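You operate a simulated robot arm through the tools that you are given. There is no shell and no other tool. Be economical: measure what you need, move in short steps, check, and stop when the job is done.

You are at the controls of a simulated two-armed robot. One attempt, no reset.

## Task
Start ten cycles on the black plug and halt the tester between 2 and 5.
Fine: use the halt button; then open the guard and switch the light on.

The check looks at the end state, three seconds after you hand in, the way a careful person would. Anything else that was tipped, shoved, dropped, spilled or broken makes it a failure.

## Robot
Two 7-joint arms with two-finger parallel grippers on one trunk, on a base that drives. Base frame: it is fixed to the floor where the robot stands at the start and does not move with it; the origin is under the middle of the robot, x ahead of it, y to its left, z up. Units: m, rad, N and s.
The left shoulder is at the start at [0.02, 0.17, 1.253], the right one opposite. With the tool pointing down near the work surface each hand reaches from about 0.1 to 0.64 m from the robot's upright axis, wherever it stands, measured 20 degrees to its own side. Places, roughly: black power switch [0.4, 0.2, 0.9]; clear guard [0.6, 0.1, 1]; cycles dial [0.5, 0, 0.9]; feed knob [1, -0.5, 1.3]; green run button [0.4, 0.1, 0.9]; grey clear button [0.9, -0.4, 0.9]; red clamp [0.6, 0, 0.9]; red halt button [0.5, 0.1, 0.9]; stroke slider [0.5, -0.1, 0.9]; vice knob [0.5, 0.2, 0.9]; white light switch [0.6, -0.2, 0.9]; white unit button [0.5, -0.2, 0.9]; yellow zero button [0.5, 0.1, 0.9]. Payload 3.8 kg a hand.
The tool frame of a hand sits at the grasp point between the pads (the TCP): z along the fingers, y along the line on which they close. The tips reach 0.03 m beyond it. Largest opening 0.11 m; finger width 0.02, thickness 0.01; the body of the gripper, 0.048 by 0.112 m, starts 0.055 m behind the TCP.
Orientation is that of the tool frame in the base frame, as a unit quaternion [w, x, y, z]. With the fingers straight down and closing along the base's y, the tool's x points along the base's -x, its y along +y and its z along -z.

## Interface
- The arms move only by the tool send_rows. It takes "left_motion", "right_motion" or both (then of equal length, played together; a hand with none holds still); each is a list of rows, each a list of 7 numbers: the closure, from 0 (fully open) to 1 (shut), then the shift along the base's x, y, z in m, then the turn, a rotation vector about the base's x, y, z in rad. In form: [[grip, dx, dy, dz, wx, wy, wz], ...]. A call has 1 to 20 rows; each row is the pose to reach, as a shift and turn from the pose commanded when the call began. Rows are played at 5 a second. More than 0.05 m and 0.15 rad between two rows, or a gripper value outside its range, and nothing of the call is played. Where a pose cannot be reached the arm comes as near as it can. A force on the tool above 40 N (or 10 N above the force at the start of the call, whichever is more), or a blocked arm, ends the call early, and 0.2 s more pass. The fingers move at their own pace (about 0.072 m/s each) and stop on an object; they squeeze with about 30 N. The grip force told is the motor's: it shows also when the fingers shut on nothing. Time passes only in rows, and 0.2 s behind the last, so rows that repeat a pose let the fingers close. The reply holds the time, the measured pose of the TCP, the force on the tool along the base axes, the opening and the grip force, in the units named above and with some noise, with the torque about the TCP (base axes, N m) and any sound that the robot's microphone picked up.
- Cameras (640 x 400 px; columns grow to the right, rows downward): "scene" is now at [0.1028, 0.024, 1.4035]; the picture's right is [0.28, -0.96, 0.00], its down [-0.56, -0.16, -0.81] and it looks along [0.78, 0.22, -0.58] (base axes); focal length 255 px, centre (320, 200). "left" rides on the left gripper at [0.072, -0.017, -0.103] in its tool frame; the picture's right is [0.23, 0.97, 0.00], its down [-0.76, 0.18, -0.62] and it looks along [-0.61, 0.14, 0.78] (tool axes); focal length 222 px, centre (320, 200). "right" rides on the right gripper at [0.072, 0.017, -0.103] in its tool frame; the picture's right is [-0.23, 0.97, 0.00], its down [-0.76, -0.18, -0.62] and it looks along [-0.61, -0.14, 0.78] (tool axes); focal length 222 px, centre (320, 200). There is no depth. A picture from a camera that has moved, and an enlarged one, comes with that camera's place and axes in the base frame and with its lens.
- grab_frame(camera): a new picture of that camera. It takes no simulated time.
- raise_lower(by): slides the trunk up (or, below 0, down) by that many m; the arms and the scene camera ride with it, the base frame stays. It gives what a move gives, with no picture.
- base_move(legs): drives the robot by 1 to 6 legs, each [ahead, turn to the left] in m and rad, along the robot's own axes; the way and the turn of a leg run together, so that a leg with both is an arc; at most 1.5 m and 3.142 rad a leg. The arms and the cameras ride along, it lands a little off, and it stops where it bumps. It gives what a move gives.
- aim_head(pan, tilt): turns the head with the scene camera to pan (to the left, within 1.396 rad either way) and tilt (down, from -0.506 to 1.204), counted from straight ahead of the robot. It gives what a move gives.
- zoom(camera, box): a new picture of the part [left, top, right, bottom] of that camera's present view, enlarged. It takes no simulated time.
- hand_in(): hands the job in; it is judged then, once.

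Work in short steps. Places have to be worked out from the pictures, the camera data and where the tool is seen: move nearer, look again, correct. Check each grasp and each placing, and mend what went wrong. You have 120 turns and 108 pictures in all, those below and enlarged ones among them. Open the grippers and draw the arms clear of the work before you hand the job in, unless the task says otherwise; then end with one line.

The tools are called after "Call:" as name(argument=value, ...) on one line, values as JSON. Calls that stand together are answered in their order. send_rows: Moves the arms, as the interface text tells. Its arguments: {"type":"object","properties":{"left_motion":{"type":"array","items":{"type":"array","items":{"type":"number"}}},"right_motion":{"type":"array","items":{"type":"array","items":{"type":"number"}}}},"required":[]} The other tools are called the same way: raise_lower (by) slides the trunk up or down; base_move (legs) drives the base; aim_head (pan, tilt) turns the head that bears the scene camera; grab_frame (camera) takes a picture; zoom (camera, box) takes an enlarged picture of a part of a camera's view; hand_in () hands the job in.

At the start:

```text
clock: 0.0
left_ee_pos: [0.4406, 0.1865, 1.1872]
left_ee_rot: [0.0, 0.0, 1.0, 0.0]
left_force: [0.0, 0.8, 0.4]
left_torque: [0.0, 0.0, -0.01]
left_finger_gap: 0.11
left_finger_force: 0.1
right_ee_pos: [0.4597, -0.1595, 1.1667]
right_ee_rot: [-0.002, 0.0, 1.0, 0.001]
right_force: [1.5, 0.3, -0.4]
right_torque: [-0.01, -0.02, 0.0]
right_finger_gap: 0.1102
right_finger_force: 0.0
trunk travel left (down, up): [-0.35, 0.22]
robot x, y, heading: [-0.0029, 0.0001, -0.001]
head pan, tilt: [0.279, 0.62]
```

scene: 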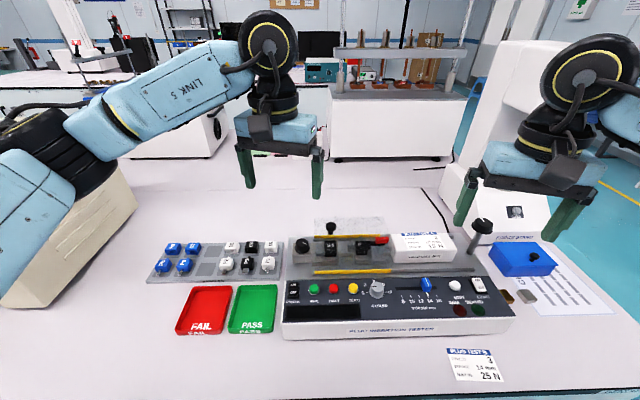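
right: 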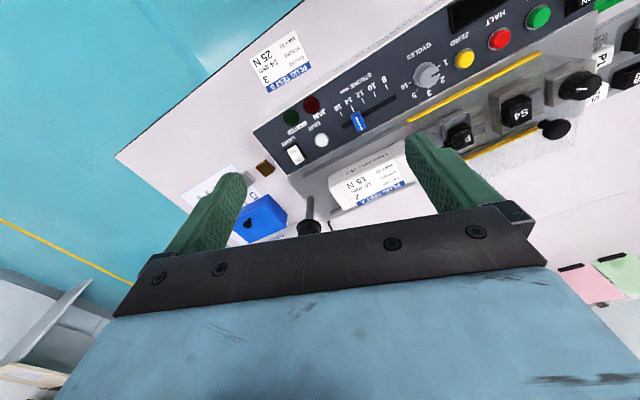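
left: 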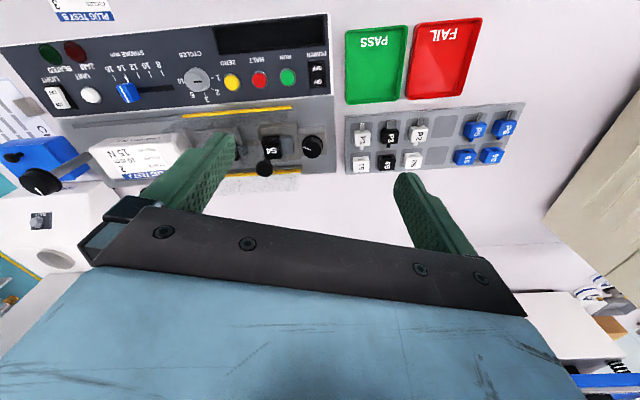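

I'll look closely at the tester panel and the fixture first.

Call:
zoom(camera="scene", box=[280, 260, 520, 350])

Call:
zoom(camera="scene", box=[280, 200, 500, 290])

Call:
zoom(camera="left", box=[0, 0, 360, 225])

Call:
zoom(camera="scene", box=[440, 210, 600, 390])

```text
2.67 times, centred on (400, 305) of scene
camera zoom: at [0.1028, 0.024, 1.4035], right [0.28, -0.96, 0.0], down [-0.56, -0.16, -0.81], along [0.78, 0.22, -0.58], focal length 680 px, centre (107, -80)
```

zoom: 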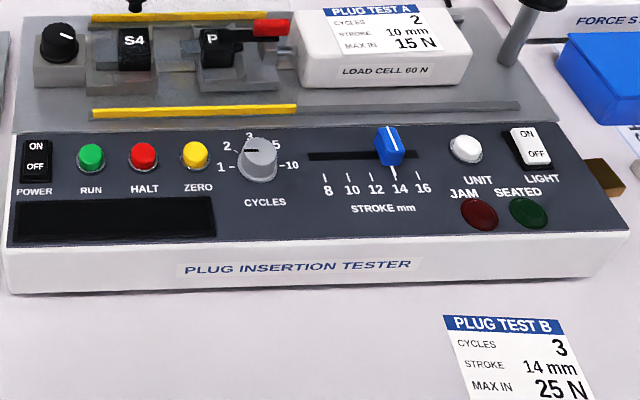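

```text
2.91 times, centred on (390, 245) of scene
camera zoom: at [0.1028, 0.024, 1.4035], right [0.28, -0.96, 0.0], down [-0.56, -0.16, -0.81], along [0.78, 0.22, -0.58], focal length 742 px, centre (116, 69)
```

zoom: 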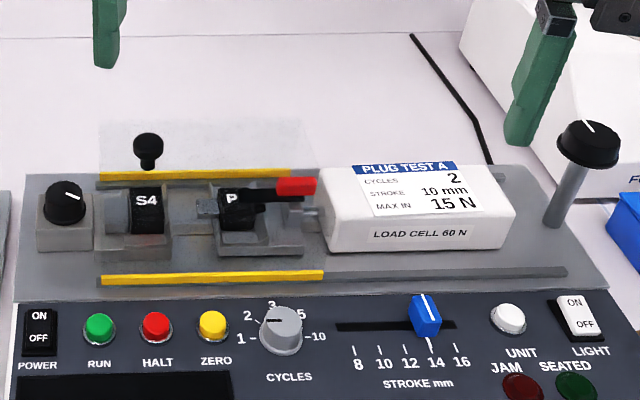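

```text
1.78 times, centred on (180, 112) of left
camera zoom: at [0.3696, 0.1693, 1.2908], right [-0.23, 0.97, 0.0], down [0.76, 0.18, 0.62], along [0.61, 0.14, -0.78], focal length 395 px, centre (569, 356)
```

zoom: 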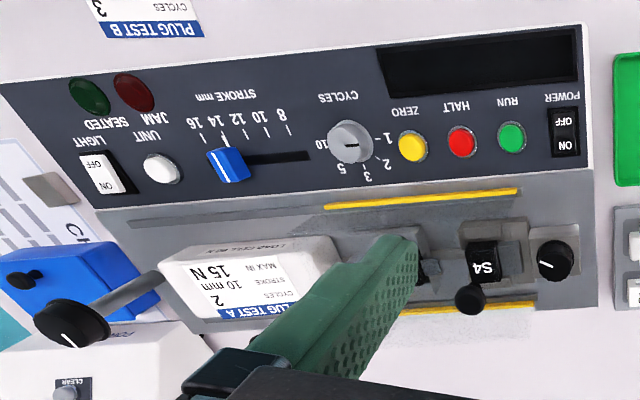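

```text
2.22 times, centred on (520, 300) of scene
camera zoom: at [0.1028, 0.024, 1.4035], right [0.28, -0.96, 0.0], down [-0.56, -0.16, -0.81], along [0.78, 0.22, -0.58], focal length 567 px, centre (-124, -22)
```

zoom: 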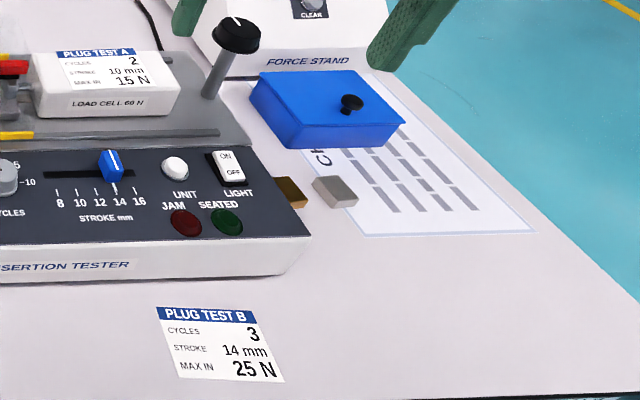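

The display seems dark, so power may be off. I need a better look at the dial, switches and guard; moving the left hand back up and out of view costs little, but zoom first.

Call:
zoom(camera="scene", box=[284, 270, 404, 330])

Call:
zoom(camera="scene", box=[290, 205, 400, 285])

Call:
zoom(camera="right", box=[400, 0, 640, 150])

Call:
zoom(camera="left", box=[160, 40, 360, 180])

Call:
zoom(camera="scene", box=[140, 225, 290, 320])

```text
5.33 times, centred on (344, 300) of scene
camera zoom: at [0.1028, 0.024, 1.4035], right [0.28, -0.96, 0.0], down [-0.56, -0.16, -0.81], along [0.78, 0.22, -0.58], focal length 1360 px, centre (192, -333)
```

zoom: 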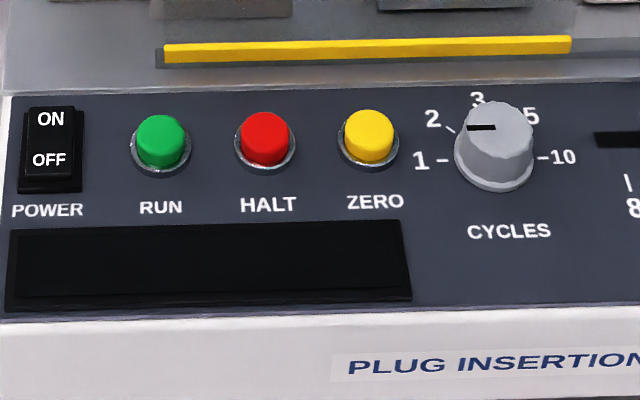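

```text
5.00 times, centred on (345, 245) of scene
camera zoom: at [0.1028, 0.024, 1.4035], right [0.28, -0.96, 0.0], down [-0.56, -0.16, -0.81], along [0.78, 0.22, -0.58], focal length 1275 px, centre (195, -25)
```

zoom: 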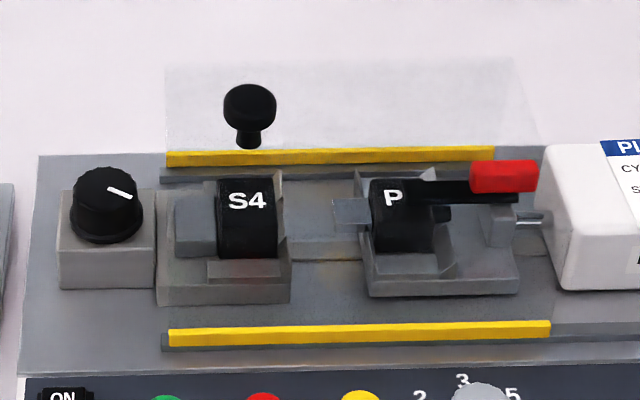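

```text
2.67 times, centred on (520, 75) of right
camera zoom: at [0.3867, -0.1435, 1.2708], right [0.23, 0.97, 0.0], down [0.76, -0.18, 0.62], along [0.61, -0.14, -0.78], focal length 592 px, centre (-213, 533)
```

zoom: 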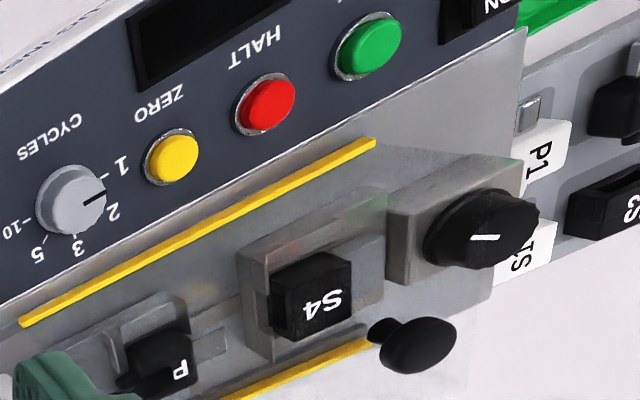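

```text
2.86 times, centred on (260, 110) of left
camera zoom: at [0.3696, 0.1693, 1.2908], right [-0.23, 0.97, 0.0], down [0.76, 0.18, 0.62], along [0.61, 0.14, -0.78], focal length 635 px, centre (491, 457)
```

zoom: 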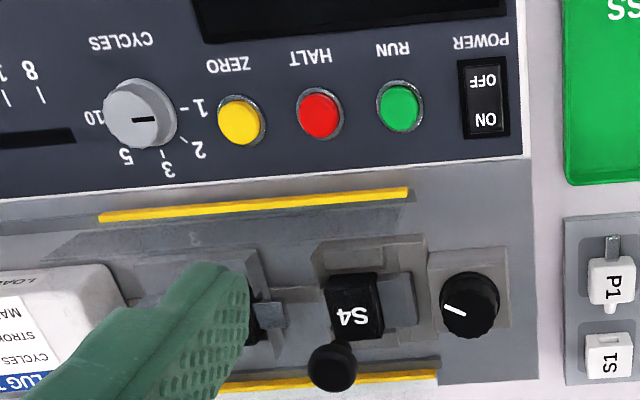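

```text
4.21 times, centred on (215, 272) of scene
camera zoom: at [0.1028, 0.024, 1.4035], right [0.28, -0.96, 0.0], down [-0.56, -0.16, -0.81], along [0.78, 0.22, -0.58], focal length 1074 px, centre (762, -105)
```

zoom: 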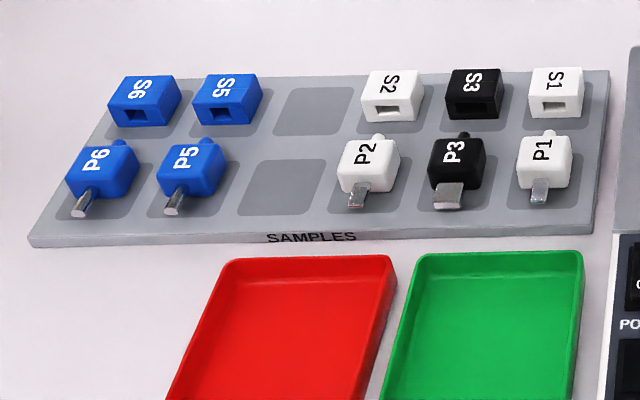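

P4 and S4 (black) are already loaded and clamped; the guard is a clear sliding cover, now shut. The tester is yawed about 0.29 rad. I judge RUN ≈ (0.449,0.134,0.888), HALT ≈ (0.462,0.091) and POWER ON side ≈ (0.446,0.186). I'll move the left hand above the power switch, closed and yawed, and look.

Call:
send_rows(left_motion=[[1, 0, 0, -0.04, 0, 0, 0.1], [1, 0, 0, -0.08, 0, 0, 0.2], [1, 0, 0, -0.12, 0, 0, 0.29], [1, 0, 0, -0.16, 0, 0, 0.29], [1, 0, 0, -0.2, 0, 0, 0.29], [1, 0, 0, -0.2, 0, 0, 0.29]])

Call:
grab_frame(camera="left")

Call:
grab_frame(camera="scene")

```text
clock: 1.4
left_ee_pos: [0.4403, 0.1891, 0.9865]
left_ee_rot: [0.0, -0.146, 0.989, 0.0]
left_force: [0.1, 0.1, -0.2]
left_torque: [0.07, 0.0, -0.01]
left_finger_gap: 0.0
left_finger_force: 30.0
right_ee_pos: [0.4598, -0.1605, 1.1676]
right_ee_rot: [-0.001, 0.0, 1.0, 0.001]
right_force: [0.7, -0.8, -0.3]
right_torque: [-0.02, 0.0, 0.02]
right_finger_gap: 0.1101
right_finger_force: 0.0
trunk travel left (down, up): [-0.35, 0.22]
robot x, y, heading: [0.0012, 0.0012, -0.002]
head pan, tilt: [0.279, 0.62]
```

```text
95 pictures are left
camera left: at [0.3765, 0.1506, 1.0908], right [-0.5, 0.87, 0.0], down [0.68, 0.39, 0.62], along [0.54, 0.31, -0.78], focal length 222 px, centre (320, 200)
```

left: 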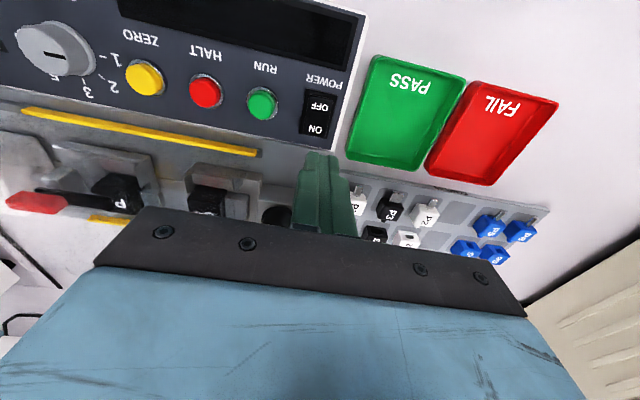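

```text
94 pictures are left
camera scene: at [0.1027, 0.0239, 1.4035], right [0.28, -0.96, 0.0], down [-0.56, -0.16, -0.81], along [0.78, 0.22, -0.58], focal length 255 px, centre (320, 200)
```

scene: 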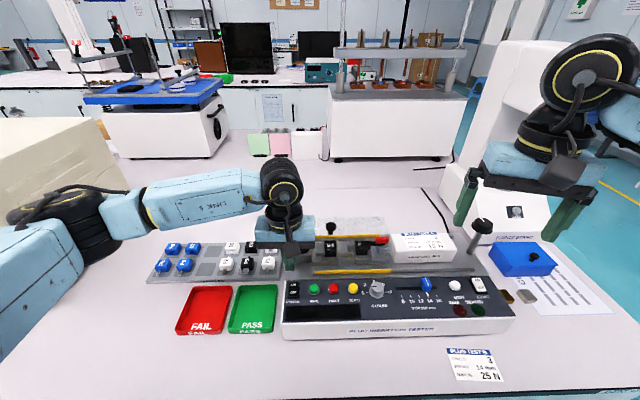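

The two views agree on ON ≈ (0.446,0.186,0.885). I'll move over it and press gently.

Call:
send_rows(left_motion=[[1, 0.008, -0.002, -0.03, 0, 0, 0], [1, 0.008, -0.002, -0.055, 0, 0, 0], [1, 0.008, -0.002, -0.064, 0, 0, 0], [1, 0.008, -0.002, -0.07, 0, 0, 0], [1, 0.008, -0.002, -0.074, 0, 0, 0]])

Call:
grab_frame(camera="left")

Call:
zoom(camera="scene", box=[270, 240, 430, 340])

```text
clock: 2.2
left_ee_pos: [0.4519, 0.185, 0.9304]
left_ee_rot: [0.005, -0.145, 0.989, -0.003]
left_force: [-7.3, 1.7, 22.0]
left_torque: [-0.05, 0.95, -0.13]
left_finger_gap: 0.0
left_finger_force: 30.3
right_ee_pos: [0.4591, -0.1591, 1.167]
right_ee_rot: [-0.001, -0.001, 1.0, 0.001]
right_force: [0.7, -1.3, 0.0]
right_torque: [-0.02, 0.04, 0.02]
right_finger_gap: 0.11
right_finger_force: 0.1
trunk travel left (down, up): [-0.35, 0.22]
robot x, y, heading: [-0.0015, 0.0005, 0.002]
head pan, tilt: [0.279, 0.62]
stopped in row 4 (left hand): the force on the tool passed its limit at 47 N (the readings are from after the stop); the commanded pose is now the measured one
```

```text
93 pictures are left
camera left: at [0.3867, 0.1476, 1.0338], right [-0.5, 0.87, -0.01], down [0.67, 0.39, 0.63], along [0.55, 0.31, -0.78], focal length 222 px, centre (320, 200)
```

left: 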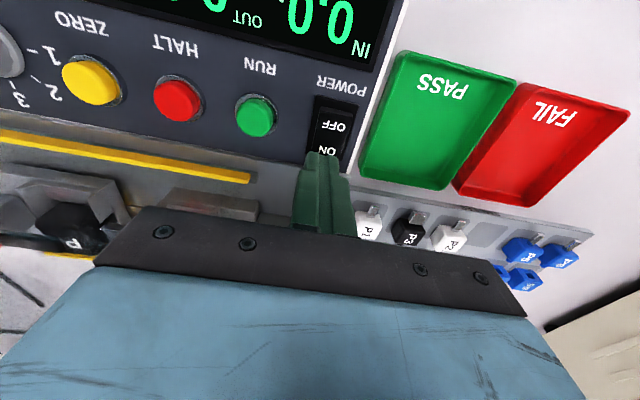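

```text
4.00 times, centred on (350, 290) of scene
camera zoom: at [0.1023, 0.0242, 1.4036], right [0.28, -0.96, 0.0], down [-0.56, -0.16, -0.81], along [0.78, 0.23, -0.58], focal length 1020 px, centre (200, -160)
```

zoom: 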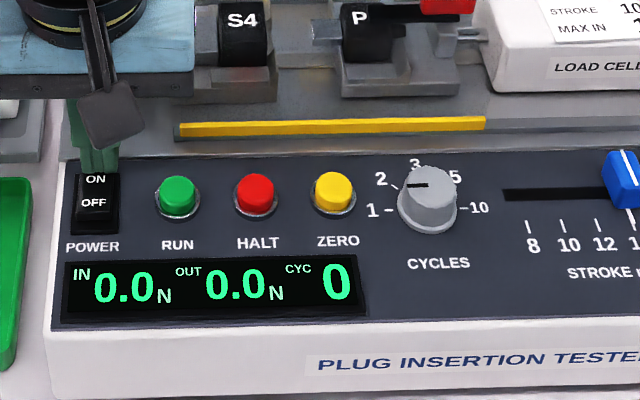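

Power is on, with display IN 0.0, OUT 0.0, CYC 0. Next, I'll lift and bring the left hand over the dial to read it from above.

Call:
send_rows(left_motion=[[1, 0, 0, 0.04, 0, 0, 0], [1, 0, 0, 0.08, 0, 0, 0], [1, 0.0, -0.045, 0.095, 0, 0, 0], [0.6, 0.0, -0.09, 0.095, 0, 0, 0], [0.6, -0.01, -0.13, 0.095, 0, 0, 0], [0.6, -0.01, -0.16, 0.095, 0, 0, 0], [0.6, -0.01, -0.16, 0.095, 0, 0, 0]])

Call:
grab_frame(camera="left")

Call:
zoom(camera="scene", box=[280, 190, 520, 340])

```text
clock: 3.8
left_ee_pos: [0.4439, 0.024, 1.0228]
left_ee_rot: [0.005, -0.146, 0.989, -0.003]
left_force: [-0.3, 0.0, 0.1]
left_torque: [-0.01, 0.0, 0.0]
left_finger_gap: 0.0442
left_finger_force: 0.0
right_ee_pos: [0.4589, -0.1591, 1.1679]
right_ee_rot: [0.0, 0.0, 1.0, 0.001]
right_force: [-0.6, -0.5, 0.5]
right_torque: [-0.02, 0.02, -0.01]
right_finger_gap: 0.1097
right_finger_force: 0.1
trunk travel left (down, up): [-0.35, 0.22]
robot x, y, heading: [-0.0003, -0.002, 0.004]
head pan, tilt: [0.279, 0.62]
```

```text
91 pictures are left
camera left: at [0.3784, -0.0135, 1.1266], right [-0.5, 0.87, -0.01], down [0.67, 0.39, 0.63], along [0.55, 0.31, -0.78], focal length 222 px, centre (320, 200)
```

left: 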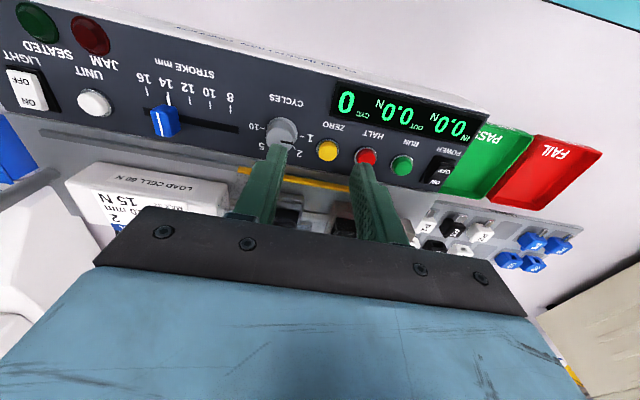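

```text
2.67 times, centred on (400, 265) of scene
camera zoom: at [0.1026, 0.0248, 1.4035], right [0.28, -0.96, 0.0], down [-0.56, -0.16, -0.81], along [0.78, 0.23, -0.58], focal length 680 px, centre (107, 27)
```

zoom: 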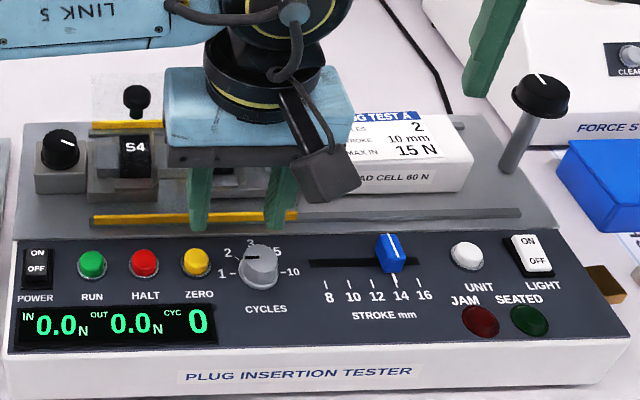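

I need a more accurate dial location and pointer reading; zooming the left camera.

Call:
zoom(camera="left", box=[220, 80, 380, 180])

Call:
zoom(camera="scene", box=[340, 265, 420, 315])

Call:
zoom(camera="right", box=[370, 30, 530, 130])

```text
4.00 times, centred on (300, 130) of left
camera zoom: at [0.3784, -0.0135, 1.1266], right [-0.5, 0.87, -0.01], down [0.67, 0.39, 0.63], along [0.55, 0.31, -0.78], focal length 888 px, centre (400, 480)
```

zoom: 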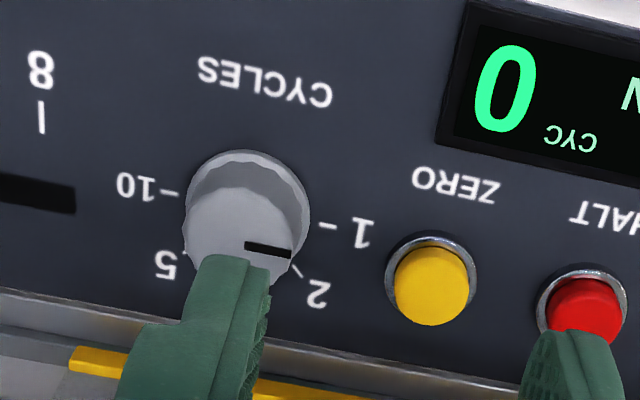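

```text
8.00 times, centred on (380, 290) of scene
camera zoom: at [0.1026, 0.0248, 1.4035], right [0.28, -0.96, 0.0], down [-0.56, -0.16, -0.81], along [0.78, 0.23, -0.58], focal length 2040 px, centre (-160, -520)
```

zoom: 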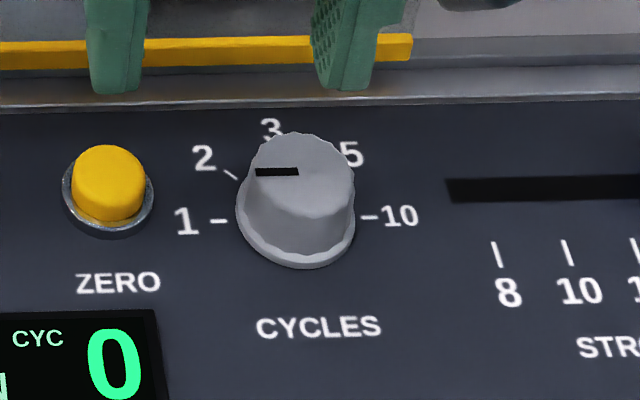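

```text
4.00 times, centred on (450, 80) of right
camera zoom: at [0.3866, -0.1426, 1.2709], right [0.23, 0.97, 0.0], down [0.76, -0.18, 0.62], along [0.61, -0.14, -0.78], focal length 888 px, centre (-200, 680)
```

zoom: 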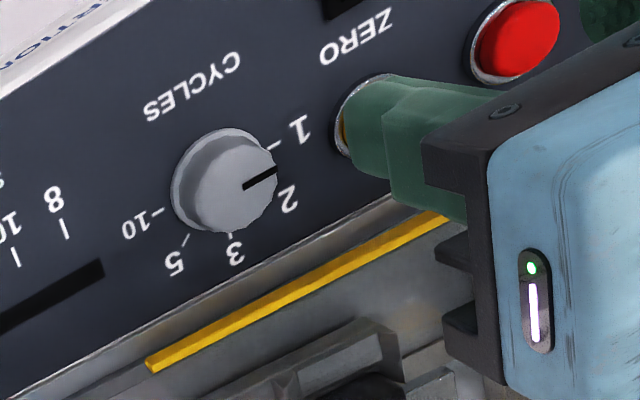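

Pointer is at 1, so it needs 180° clockwise to 10. Dial ≈ (0.488,-0.003), top at z ≈ 0.90; guard top ≈ 0.962, which clears the gripper body. I'll turn the hand +45°, then hover above the dial.

Call:
send_rows(left_motion=[[0.6, 0.01, -0.006, -0.005, 0, 0, 0.14], [0.6, 0.02, -0.012, -0.01, 0, 0, 0.28], [0.6, 0.03, -0.018, -0.02, 0, 0, 0.42], [0.6, 0.044, -0.027, -0.03, 0, 0, 0.56], [0.6, 0.044, -0.027, -0.045, 0, 0, 0.7], [0.6, 0.044, -0.027, -0.06, 0, 0, 0.785], [0.6, 0.044, -0.027, -0.06, 0, 0, 0.785]])

Call:
grab_frame(camera="left")

Call:
zoom(camera="scene", box=[310, 210, 470, 310])

```text
clock: 5.4
left_ee_pos: [0.4849, -0.0019, 0.9642]
left_ee_rot: [0.005, -0.512, 0.859, 0.001]
left_force: [-0.4, 0.8, 0.4]
left_torque: [0.03, 0.01, -0.01]
left_finger_gap: 0.044
left_finger_force: 0.0
right_ee_pos: [0.4588, -0.1592, 1.1677]
right_ee_rot: [0.0, -0.001, 1.0, 0.001]
right_force: [0.1, 0.6, -0.6]
right_torque: [-0.01, 0.04, 0.0]
right_finger_gap: 0.1101
right_finger_force: 0.1
trunk travel left (down, up): [-0.35, 0.22]
robot x, y, heading: [0.0019, -0.0022, -0.0]
head pan, tilt: [0.279, 0.62]
```

```text
86 pictures are left
camera left: at [0.466, -0.0753, 1.0675], right [-0.97, 0.26, -0.01], down [0.2, 0.75, 0.63], along [0.17, 0.6, -0.78], focal length 222 px, centre (320, 200)
```

left: 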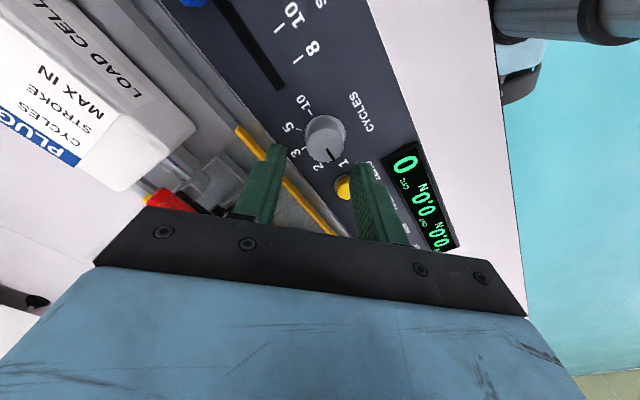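

```text
4.00 times, centred on (390, 260) of scene
camera zoom: at [0.1026, 0.0243, 1.4035], right [0.28, -0.96, 0.0], down [-0.56, -0.16, -0.81], along [0.78, 0.23, -0.58], focal length 1020 px, centre (40, -40)
```

zoom: 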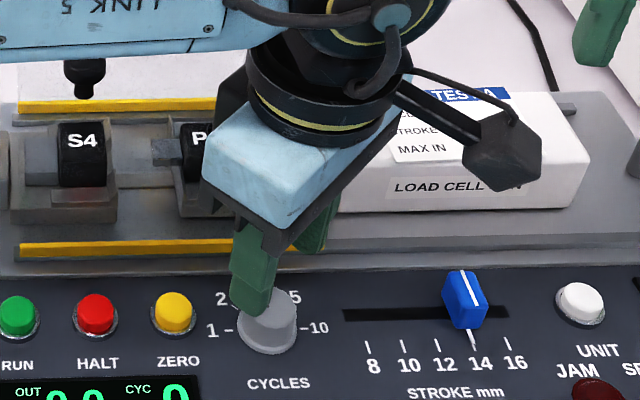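

Alignment looks about right. Descending until the tips are just above the dial top to check.

Call:
send_rows(left_motion=[[0.6, 0.001, -0.002, -0.015, 0, 0, 0], [0.6, 0.001, -0.002, -0.025, 0, 0, 0], [0.6, 0.001, -0.002, -0.025, 0, 0, 0]])

Call:
zoom(camera="left", box=[220, 80, 420, 260])

Call:
zoom(camera="scene", box=[340, 255, 420, 305])

```text
clock: 6.2
left_ee_pos: [0.4862, -0.0042, 0.9391]
left_ee_rot: [0.005, -0.513, 0.858, 0.0]
left_force: [-0.1, 0.2, -1.0]
left_torque: [-0.01, -0.02, -0.01]
left_finger_gap: 0.0442
left_finger_force: 0.0
right_ee_pos: [0.4598, -0.16, 1.1678]
right_ee_rot: [-0.001, 0.001, 1.0, 0.001]
right_force: [-0.7, -0.2, 0.8]
right_torque: [0.01, -0.02, -0.03]
right_finger_gap: 0.1099
right_finger_force: 0.1
trunk travel left (down, up): [-0.35, 0.22]
robot x, y, heading: [0.0043, 0.0022, 0.004]
head pan, tilt: [0.279, 0.62]
```

```text
2.22 times, centred on (320, 170) of left
camera zoom: at [0.4675, -0.0775, 1.0425], right [-0.96, 0.26, -0.01], down [0.2, 0.75, 0.63], along [0.17, 0.6, -0.78], focal length 494 px, centre (320, 267)
```

zoom: 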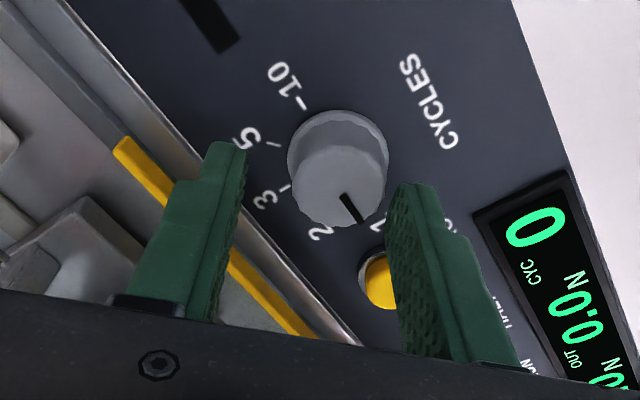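

```text
8.00 times, centred on (380, 280) of scene
camera zoom: at [0.1027, 0.0242, 1.4035], right [0.28, -0.96, 0.0], down [-0.56, -0.16, -0.81], along [0.78, 0.23, -0.58], focal length 2040 px, centre (-160, -440)
```

zoom: 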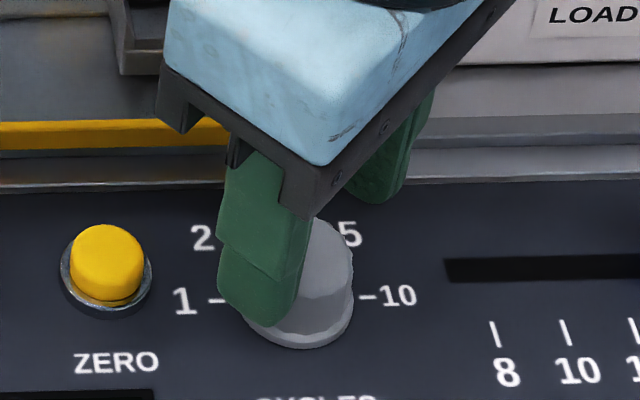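

Combining views, dial centre ≈ (0.484,-0.001) with its top ≈ 0.907. I'll shift slightly, lower to tips at 0.893, and close on it.

Call:
send_rows(left_motion=[[0.6, -0.002, 0.003, -0.005, 0, 0, 0], [0.6, -0.002, 0.003, -0.013, 0, 0, 0], [0.6, -0.002, 0.003, -0.017, 0, 0, 0], [0.75, -0.002, 0.003, -0.017, 0, 0, 0], [0.85, -0.002, 0.003, -0.017, 0, 0, 0], [0.85, -0.002, 0.003, -0.017, 0, 0, 0]])

Call:
zoom(camera="left", box=[220, 80, 420, 260])

Call:
zoom(camera="scene", box=[320, 230, 420, 305])

```text
clock: 7.6
left_ee_pos: [0.4833, -0.0011, 0.9216]
left_ee_rot: [0.005, -0.512, 0.859, 0.001]
left_force: [-9.8, 6.4, -0.1]
left_torque: [0.67, 0.84, -0.02]
left_finger_gap: 0.0295
left_finger_force: 44.6
right_ee_pos: [0.4583, -0.1595, 1.1678]
right_ee_rot: [-0.001, 0.0, 1.0, 0.0]
right_force: [-0.9, 0.0, 0.3]
right_torque: [-0.01, -0.04, -0.01]
right_finger_gap: 0.1102
right_finger_force: 0.0
trunk travel left (down, up): [-0.35, 0.22]
robot x, y, heading: [-0.0024, -0.0009, -0.003]
head pan, tilt: [0.279, 0.62]
```

```text
2.22 times, centred on (320, 170) of left
camera zoom: at [0.4641, -0.0729, 1.0247], right [-0.96, 0.26, 0.0], down [0.2, 0.75, 0.63], along [0.17, 0.61, -0.78], focal length 494 px, centre (320, 267)
```

zoom: 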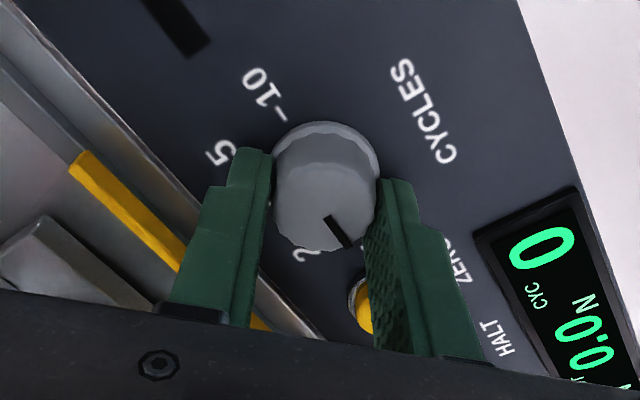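

```text
5.33 times, centred on (370, 268) of scene
camera zoom: at [0.1016, 0.0249, 1.4036], right [0.28, -0.96, 0.0], down [-0.56, -0.16, -0.81], along [0.78, 0.22, -0.58], focal length 1360 px, centre (53, -160)
```

zoom: 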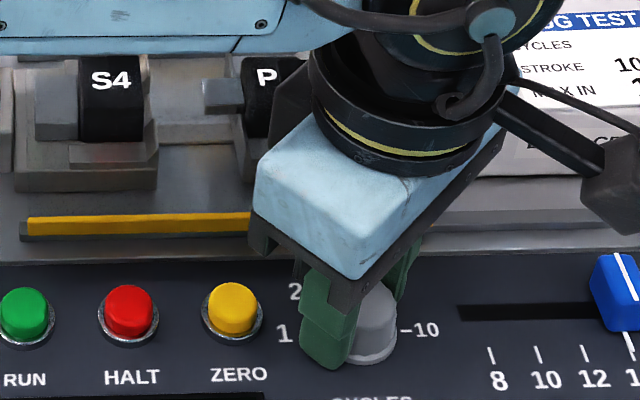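

Good grip (29.5 mm) with a slight side load; relieve it by 2 mm and turn clockwise 90°.

Call:
send_rows(left_motion=[[0.85, -0.002, 0.001, 0, 0, 0, 0], [0.85, -0.002, 0.001, 0, 0, 0, -0.13], [0.85, -0.002, 0.001, 0, 0, 0, -0.26], [0.85, -0.002, 0.001, 0, 0, 0, -0.39], [0.85, -0.002, 0.001, 0, 0, 0, -0.52], [0.85, -0.002, 0.001, 0, 0, 0, -0.65], [0.85, -0.002, 0.001, 0, 0, 0, -0.78], [0.85, -0.002, 0.001, 0, 0, 0, -0.91], [0.85, -0.002, 0.001, 0, 0, 0, -1.04], [0.85, -0.002, 0.001, 0, 0, 0, -1.17], [0.85, -0.002, 0.001, 0, 0, 0, -1.3], [0.85, -0.002, 0.001, 0, 0, 0, -1.43], [0.85, -0.002, 0.001, 0, 0, 0, -1.57]])

Call:
zoom(camera="left", box=[220, 80, 420, 260])

Call:
zoom(camera="scene", box=[320, 230, 420, 305])

```text
clock: 10.4
left_ee_pos: [0.4833, -0.0032, 0.9206]
left_ee_rot: [0.003, 0.246, 0.969, -0.005]
left_force: [14.6, -20.5, 0.2]
left_torque: [0.66, 0.2, 0.05]
left_finger_gap: 0.029
left_finger_force: 44.7
right_ee_pos: [0.4618, -0.1615, 1.1654]
right_ee_rot: [-0.002, 0.0, 1.0, 0.003]
right_force: [-1.1, 0.1, 0.3]
right_torque: [0.03, 0.0, -0.03]
right_finger_gap: 0.1101
right_finger_force: 0.0
trunk travel left (down, up): [-0.35, 0.22]
robot x, y, heading: [-0.0008, -0.0005, -0.001]
head pan, tilt: [0.279, 0.62]
```

```text
2.22 times, centred on (320, 170) of left
camera zoom: at [0.4122, 0.0166, 1.025], right [0.27, 0.96, -0.01], down [0.75, -0.2, 0.63], along [0.6, -0.17, -0.78], focal length 494 px, centre (320, 267)
```

zoom: 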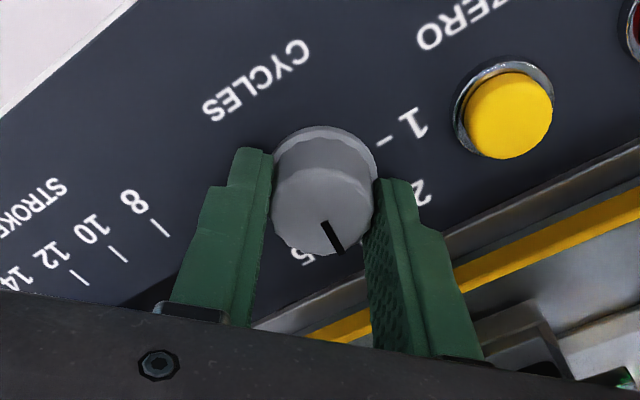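

```text
5.33 times, centred on (370, 268) of scene
camera zoom: at [0.1045, 0.0214, 1.4035], right [0.28, -0.96, 0.0], down [-0.56, -0.16, -0.81], along [0.78, 0.23, -0.58], focal length 1360 px, centre (53, -160)
```

zoom: 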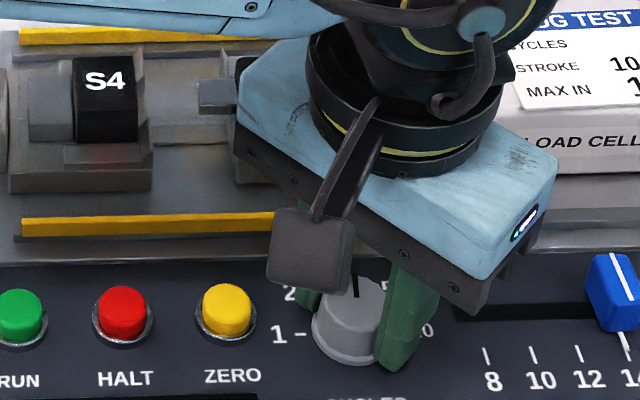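

Pointer is now at 3. I'll release, lift, turn back, recenter by (+3,-3 mm) and regrip for the second 90°.

Call:
send_rows(left_motion=[[0.6, 0.002, -0.002, 0, 0, 0, 0], [0.6, 0.003, -0.003, 0, 0, 0, 0], [0.6, 0.003, -0.003, 0.015, 0, 0, 0], [0.6, 0.003, -0.003, 0.03, 0, 0, 0.13], [0.6, 0.003, -0.003, 0.03, 0, 0, 0.27], [0.6, 0.003, -0.003, 0.03, 0, 0, 0.41], [0.6, 0.003, -0.003, 0.03, 0, 0, 0.55], [0.6, 0.003, -0.003, 0.03, 0, 0, 0.69], [0.6, 0.003, -0.003, 0.03, 0, 0, 0.83], [0.6, 0.003, -0.003, 0.03, 0, 0, 0.97], [0.6, 0.003, -0.003, 0.03, 0, 0, 1.11], [0.6, 0.003, -0.003, 0.03, 0, 0, 1.25], [0.6, 0.003, -0.003, 0.03, 0, 0, 1.39], [0.6, 0.003, -0.003, 0.03, 0, 0, 1.53], [0.6, 0.003, -0.003, 0.03, 0, 0, 1.57], [0.6, 0.003, -0.003, 0.03, 0, 0, 1.57]])

Call:
zoom(camera="left", box=[220, 80, 420, 260])

```text
clock: 13.8
left_ee_pos: [0.4838, -0.0031, 0.9514]
left_ee_rot: [0.005, -0.512, 0.859, 0.0]
left_force: [-0.1, 0.6, 0.9]
left_torque: [0.01, 0.01, 0.0]
left_finger_gap: 0.044
left_finger_force: 0.0
right_ee_pos: [0.4595, -0.1587, 1.1672]
right_ee_rot: [-0.001, 0.0, 1.0, 0.001]
right_force: [-0.9, -0.5, -0.5]
right_torque: [0.02, -0.01, 0.01]
right_finger_gap: 0.1101
right_finger_force: 0.1
trunk travel left (down, up): [-0.35, 0.22]
robot x, y, heading: [-0.002, -0.0011, -0.003]
head pan, tilt: [0.279, 0.62]
```

```text
2.22 times, centred on (320, 170) of left
camera zoom: at [0.4661, -0.0754, 1.0551], right [-0.97, 0.26, -0.01], down [0.2, 0.75, 0.63], along [0.17, 0.6, -0.78], focal length 494 px, centre (320, 267)
```

zoom: 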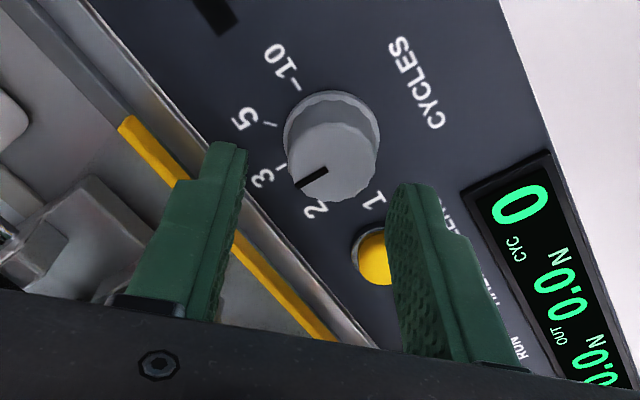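

Pointer sits at 3. Regrip and turn the second 90°.

Call:
send_rows(left_motion=[[0.6, 0, 0, -0.015, 0, 0, 0], [0.6, 0, 0, -0.03, 0, 0, 0], [0.75, 0, 0, -0.03, 0, 0, 0], [0.85, 0, 0, -0.03, 0, 0, 0], [0.85, 0, 0, -0.03, 0, 0, 0], [0.85, 0, 0, -0.03, 0, 0, -0.13], [0.85, 0, 0, -0.03, 0, 0, -0.26], [0.85, 0, 0, -0.03, 0, 0, -0.39], [0.85, 0, 0, -0.03, 0, 0, -0.52], [0.85, 0, 0, -0.03, 0, 0, -0.65], [0.85, 0, 0, -0.03, 0, 0, -0.78], [0.85, 0, 0, -0.03, 0, 0, -0.91], [0.85, 0, 0, -0.03, 0, 0, -1.04], [0.85, 0, 0, -0.03, 0, 0, -1.17], [0.85, 0, 0, -0.03, 0, 0, -1.3], [0.85, 0, 0, -0.03, 0, 0, -1.43], [0.85, 0, 0, -0.03, 0, 0, -1.57], [0.85, 0, 0, -0.03, 0, 0, -1.6]])

Call:
zoom(camera="left", box=[220, 80, 420, 260])

```text
clock: 17.6
left_ee_pos: [0.4821, -0.0037, 0.9209]
left_ee_rot: [0.001, 0.26, 0.966, -0.003]
left_force: [-25.2, 1.7, -11.5]
left_torque: [1.1, 0.47, -0.02]
left_finger_gap: 0.0293
left_finger_force: 44.4
right_ee_pos: [0.4564, -0.1595, 1.1681]
right_ee_rot: [0.0, 0.0, 1.0, 0.001]
right_force: [-0.1, -0.6, 0.3]
right_torque: [0.02, 0.02, 0.02]
right_finger_gap: 0.11
right_finger_force: 0.1
trunk travel left (down, up): [-0.35, 0.22]
robot x, y, heading: [0.0024, -0.0008, -0.001]
head pan, tilt: [0.279, 0.62]
```

```text
2.22 times, centred on (320, 170) of left
camera zoom: at [0.4123, 0.0188, 1.0245], right [0.29, 0.96, -0.01], down [0.75, -0.22, 0.62], along [0.6, -0.19, -0.78], focal length 494 px, centre (320, 267)
```

zoom: 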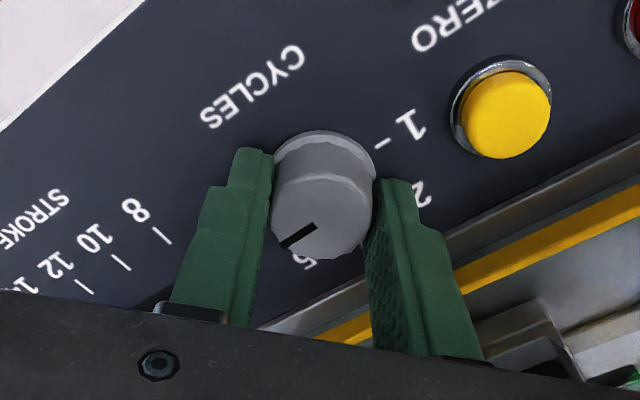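

The pointer now opposes "1", so it should be on 10. Release, lift, return to the row-aligned yaw and confirm.

Call:
send_rows(left_motion=[[0.6, 0, 0, 0, 0, 0, 0], [0.6, 0, 0, 0, 0, 0, 0], [0.6, 0, 0, 0.02, 0, 0, 0], [0.6, 0, 0.01, 0.05, 0, 0, 0.13], [0.6, 0, 0.03, 0.06, 0, 0, 0.27], [1, 0, 0.06, 0.06, 0, 0, 0.41], [1, -0.01, 0.09, 0.06, 0, 0, 0.55], [1, -0.02, 0.12, 0.06, 0, 0, 0.69], [1, -0.03, 0.136, 0.06, 0, 0, 0.8], [1, -0.034, 0.137, 0.06, 0, 0, 0.8]])

Call:
zoom(camera="scene", box=[280, 230, 440, 330])

Call:
grab_frame(camera="left")

```text
clock: 19.8
left_ee_pos: [0.4516, 0.1345, 0.9817]
left_ee_rot: [0.004, -0.138, 0.99, -0.002]
left_force: [-0.1, 0.4, -1.1]
left_torque: [0.02, 0.0, -0.01]
left_finger_gap: 0.0003
left_finger_force: 30.4
right_ee_pos: [0.4602, -0.1602, 1.1667]
right_ee_rot: [-0.001, 0.0, 1.0, 0.0]
right_force: [0.2, -0.5, 0.3]
right_torque: [-0.02, -0.03, -0.05]
right_finger_gap: 0.1101
right_finger_force: 0.0
trunk travel left (down, up): [-0.35, 0.22]
robot x, y, heading: [-0.001, -0.0013, -0.007]
head pan, tilt: [0.279, 0.62]
```

```text
4.00 times, centred on (360, 280) of scene
camera zoom: at [0.1028, 0.0241, 1.4035], right [0.28, -0.96, 0.0], down [-0.56, -0.16, -0.81], along [0.78, 0.23, -0.58], focal length 1020 px, centre (160, -120)
```

zoom: 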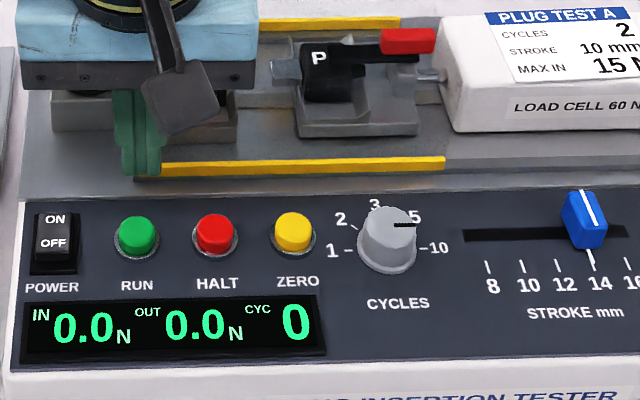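

```text
75 pictures are left
camera left: at [0.3864, 0.0976, 1.0856], right [-0.49, 0.87, -0.01], down [0.68, 0.38, 0.63], along [0.55, 0.3, -0.78], focal length 222 px, centre (320, 200)
```

left: 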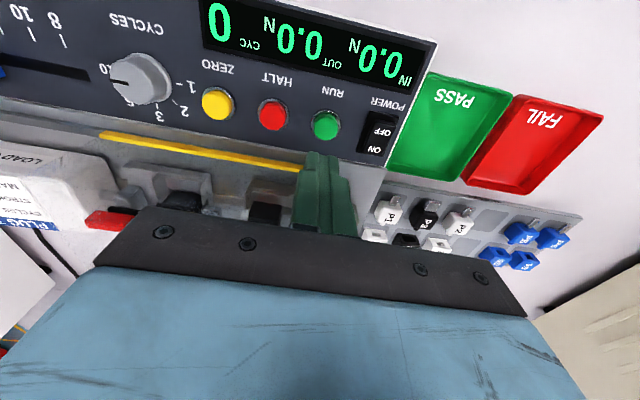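

Dial reads 10. RUN ≈ (0.447,0.135). I'll press RUN, lift and hover over HALT at (0.461,0.091) in a single call.

Call:
send_rows(left_motion=[[1, -0.004, 0.001, -0.035, 0, 0, 0], [1, -0.004, 0.001, -0.055, 0, 0, 0], [1, -0.004, 0.001, -0.061, 0, 0, 0], [1, -0.004, 0.001, -0.066, 0, 0, 0], [1, -0.004, 0.001, -0.045, 0, 0, 0], [1, 0.003, -0.022, -0.045, 0, 0, 0], [1, 0.01, -0.0435, -0.045, 0, 0, 0]])

Call:
zoom(camera="scene", box=[280, 230, 440, 330])

```text
clock: 20.8
left_ee_pos: [0.4472, 0.1364, 0.9259]
left_ee_rot: [0.01, -0.138, 0.99, -0.004]
left_force: [-6.6, 2.6, 18.4]
left_torque: [0.1, 0.31, -0.02]
left_finger_gap: 0.0
left_finger_force: 29.8
right_ee_pos: [0.4565, -0.1588, 1.1681]
right_ee_rot: [0.0, 0.0, 1.0, 0.002]
right_force: [-0.4, -0.6, 0.2]
right_torque: [0.01, 0.03, -0.01]
right_finger_gap: 0.1102
right_finger_force: 0.1
trunk travel left (down, up): [-0.35, 0.22]
robot x, y, heading: [-0.0004, -0.0015, -0.002]
head pan, tilt: [0.279, 0.62]
heard: click
stopped in row 4 (left hand): the force on the tool passed its limit at 45 N (the readings are from after the stop); the commanded pose is now the measured one
```

```text
4.00 times, centred on (360, 280) of scene
camera zoom: at [0.0995, 0.0244, 1.404], right [0.28, -0.96, 0.0], down [-0.56, -0.16, -0.82], along [0.78, 0.23, -0.58], focal length 1020 px, centre (160, -120)
```

zoom: 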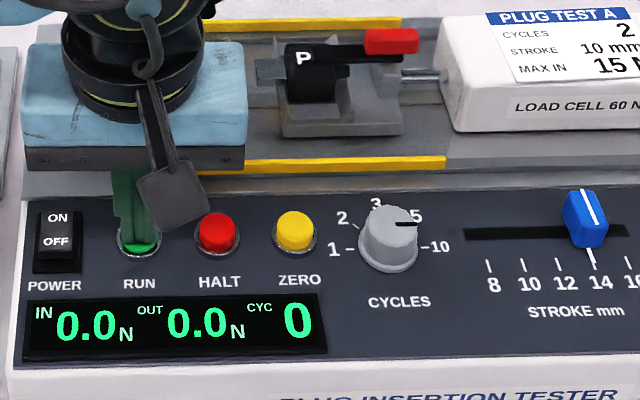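

It clicked and the carriage is moving. Lift and hover over HALT.

Call:
send_rows(left_motion=[[1, 0, 0, 0.015, 0, 0, 0], [1, 0.007, -0.023, 0.018, 0, 0, 0], [1, 0.014, -0.0455, 0.016, 0, 0, 0]])

Call:
zoom(camera="scene", box=[280, 230, 440, 330])

Call:
grab_frame(camera="left")

```text
clock: 21.6
left_ee_pos: [0.461, 0.0909, 0.9378]
left_ee_rot: [0.006, -0.139, 0.99, -0.003]
left_force: [0.3, -0.4, -0.1]
left_torque: [0.02, -0.01, 0.0]
left_finger_gap: 0.0
left_finger_force: 30.1
right_ee_pos: [0.4592, -0.1589, 1.1688]
right_ee_rot: [-0.001, -0.001, 1.0, 0.001]
right_force: [-1.3, -0.8, -0.3]
right_torque: [0.0, -0.03, -0.01]
right_finger_gap: 0.1098
right_finger_force: 0.1
trunk travel left (down, up): [-0.35, 0.22]
robot x, y, heading: [0.0039, 0.0021, 0.004]
head pan, tilt: [0.279, 0.62]
```

```text
4.00 times, centred on (360, 280) of scene
camera zoom: at [0.1028, 0.0241, 1.4034], right [0.28, -0.96, 0.0], down [-0.56, -0.16, -0.81], along [0.78, 0.23, -0.58], focal length 1020 px, centre (160, -120)
```

zoom: 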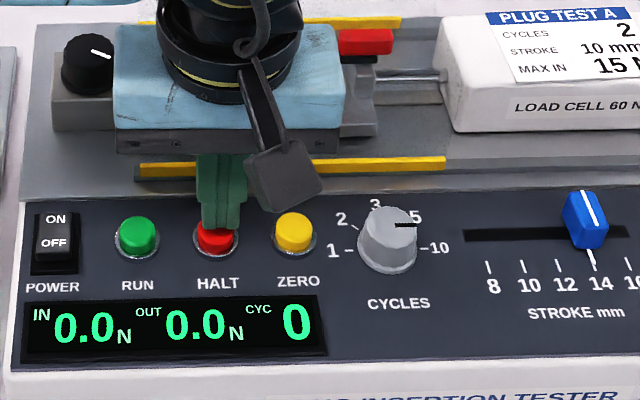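

```text
72 pictures are left
camera left: at [0.3962, 0.0552, 1.0409], right [-0.49, 0.87, -0.01], down [0.67, 0.38, 0.63], along [0.56, 0.3, -0.78], focal length 222 px, centre (320, 200)
```

left: 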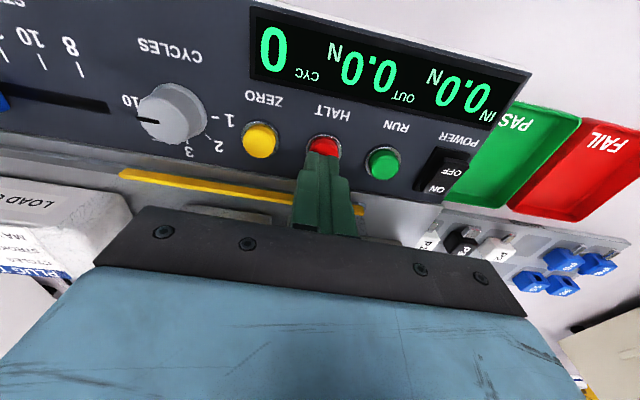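

Positioned over HALT, count 0. I'll wait in short steps.

Call:
send_rows(left_motion=[[1, 0, 0, -0.002, 0, 0, 0], [1, 0, 0, -0.002, 0, 0, 0], [1, 0, 0, -0.002, 0, 0, 0], [1, 0, 0, -0.002, 0, 0, 0]])

Call:
zoom(camera="scene", box=[280, 230, 440, 330])

```text
clock: 22.6
left_ee_pos: [0.4623, 0.0918, 0.9371]
left_ee_rot: [0.006, -0.138, 0.99, -0.003]
left_force: [-0.2, 0.3, 0.9]
left_torque: [0.02, -0.07, 0.02]
left_finger_gap: 0.0
left_finger_force: 29.8
right_ee_pos: [0.4592, -0.1594, 1.1673]
right_ee_rot: [-0.002, -0.001, 1.0, 0.001]
right_force: [-0.1, 0.1, 0.0]
right_torque: [0.02, 0.02, 0.01]
right_finger_gap: 0.1099
right_finger_force: 0.0
trunk travel left (down, up): [-0.35, 0.22]
robot x, y, heading: [0.0018, 0.0034, -0.001]
head pan, tilt: [0.279, 0.62]
```

```text
4.00 times, centred on (360, 280) of scene
camera zoom: at [0.1026, 0.0245, 1.4035], right [0.28, -0.96, 0.0], down [-0.56, -0.16, -0.81], along [0.78, 0.23, -0.58], focal length 1020 px, centre (160, -120)
```

zoom: 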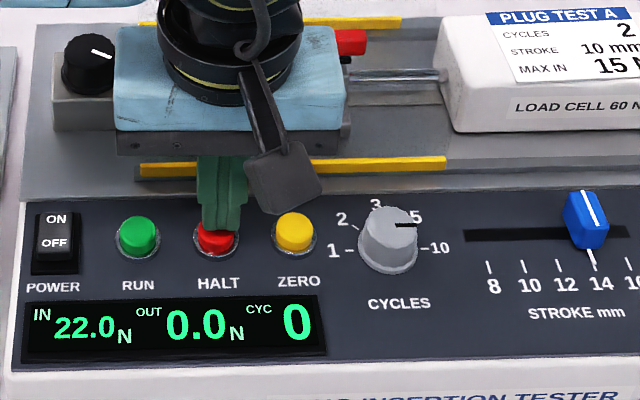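

Inserting now (22 N). Keep waiting.

Call:
send_rows(left_motion=[[1, 0, 0, 0, 0, 0, 0], [1, 0, 0, 0, 0, 0, 0], [1, 0, 0, 0, 0, 0, 0], [1, 0, 0, 0, 0, 0, 0], [1, 0, 0, 0, 0, 0, 0], [1, 0, 0, 0, 0, 0, 0], [1, 0, 0, 0, 0, 0, 0], [1, 0, 0, 0, 0, 0, 0], [1, 0, 0, 0, 0, 0, 0]])

Call:
zoom(camera="scene", box=[280, 230, 440, 330])

```text
clock: 24.6
left_ee_pos: [0.4613, 0.0914, 0.937]
left_ee_rot: [0.006, -0.138, 0.99, -0.002]
left_force: [-0.9, 0.1, 0.3]
left_torque: [0.01, 0.0, 0.01]
left_finger_gap: 0.0001
left_finger_force: 30.5
right_ee_pos: [0.4587, -0.1596, 1.1678]
right_ee_rot: [-0.001, -0.001, 1.0, 0.001]
right_force: [-1.2, -0.6, 0.1]
right_torque: [0.02, 0.0, 0.05]
right_finger_gap: 0.1099
right_finger_force: 0.1
trunk travel left (down, up): [-0.35, 0.22]
robot x, y, heading: [-0.0004, -0.0024, 0.003]
head pan, tilt: [0.279, 0.62]
```

```text
4.00 times, centred on (360, 280) of scene
camera zoom: at [0.1026, 0.0244, 1.4035], right [0.28, -0.96, 0.0], down [-0.56, -0.16, -0.81], along [0.78, 0.23, -0.58], focal length 1020 px, centre (160, -120)
```

zoom: 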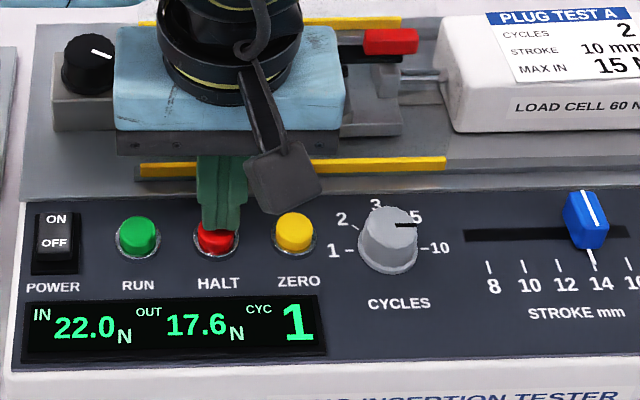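

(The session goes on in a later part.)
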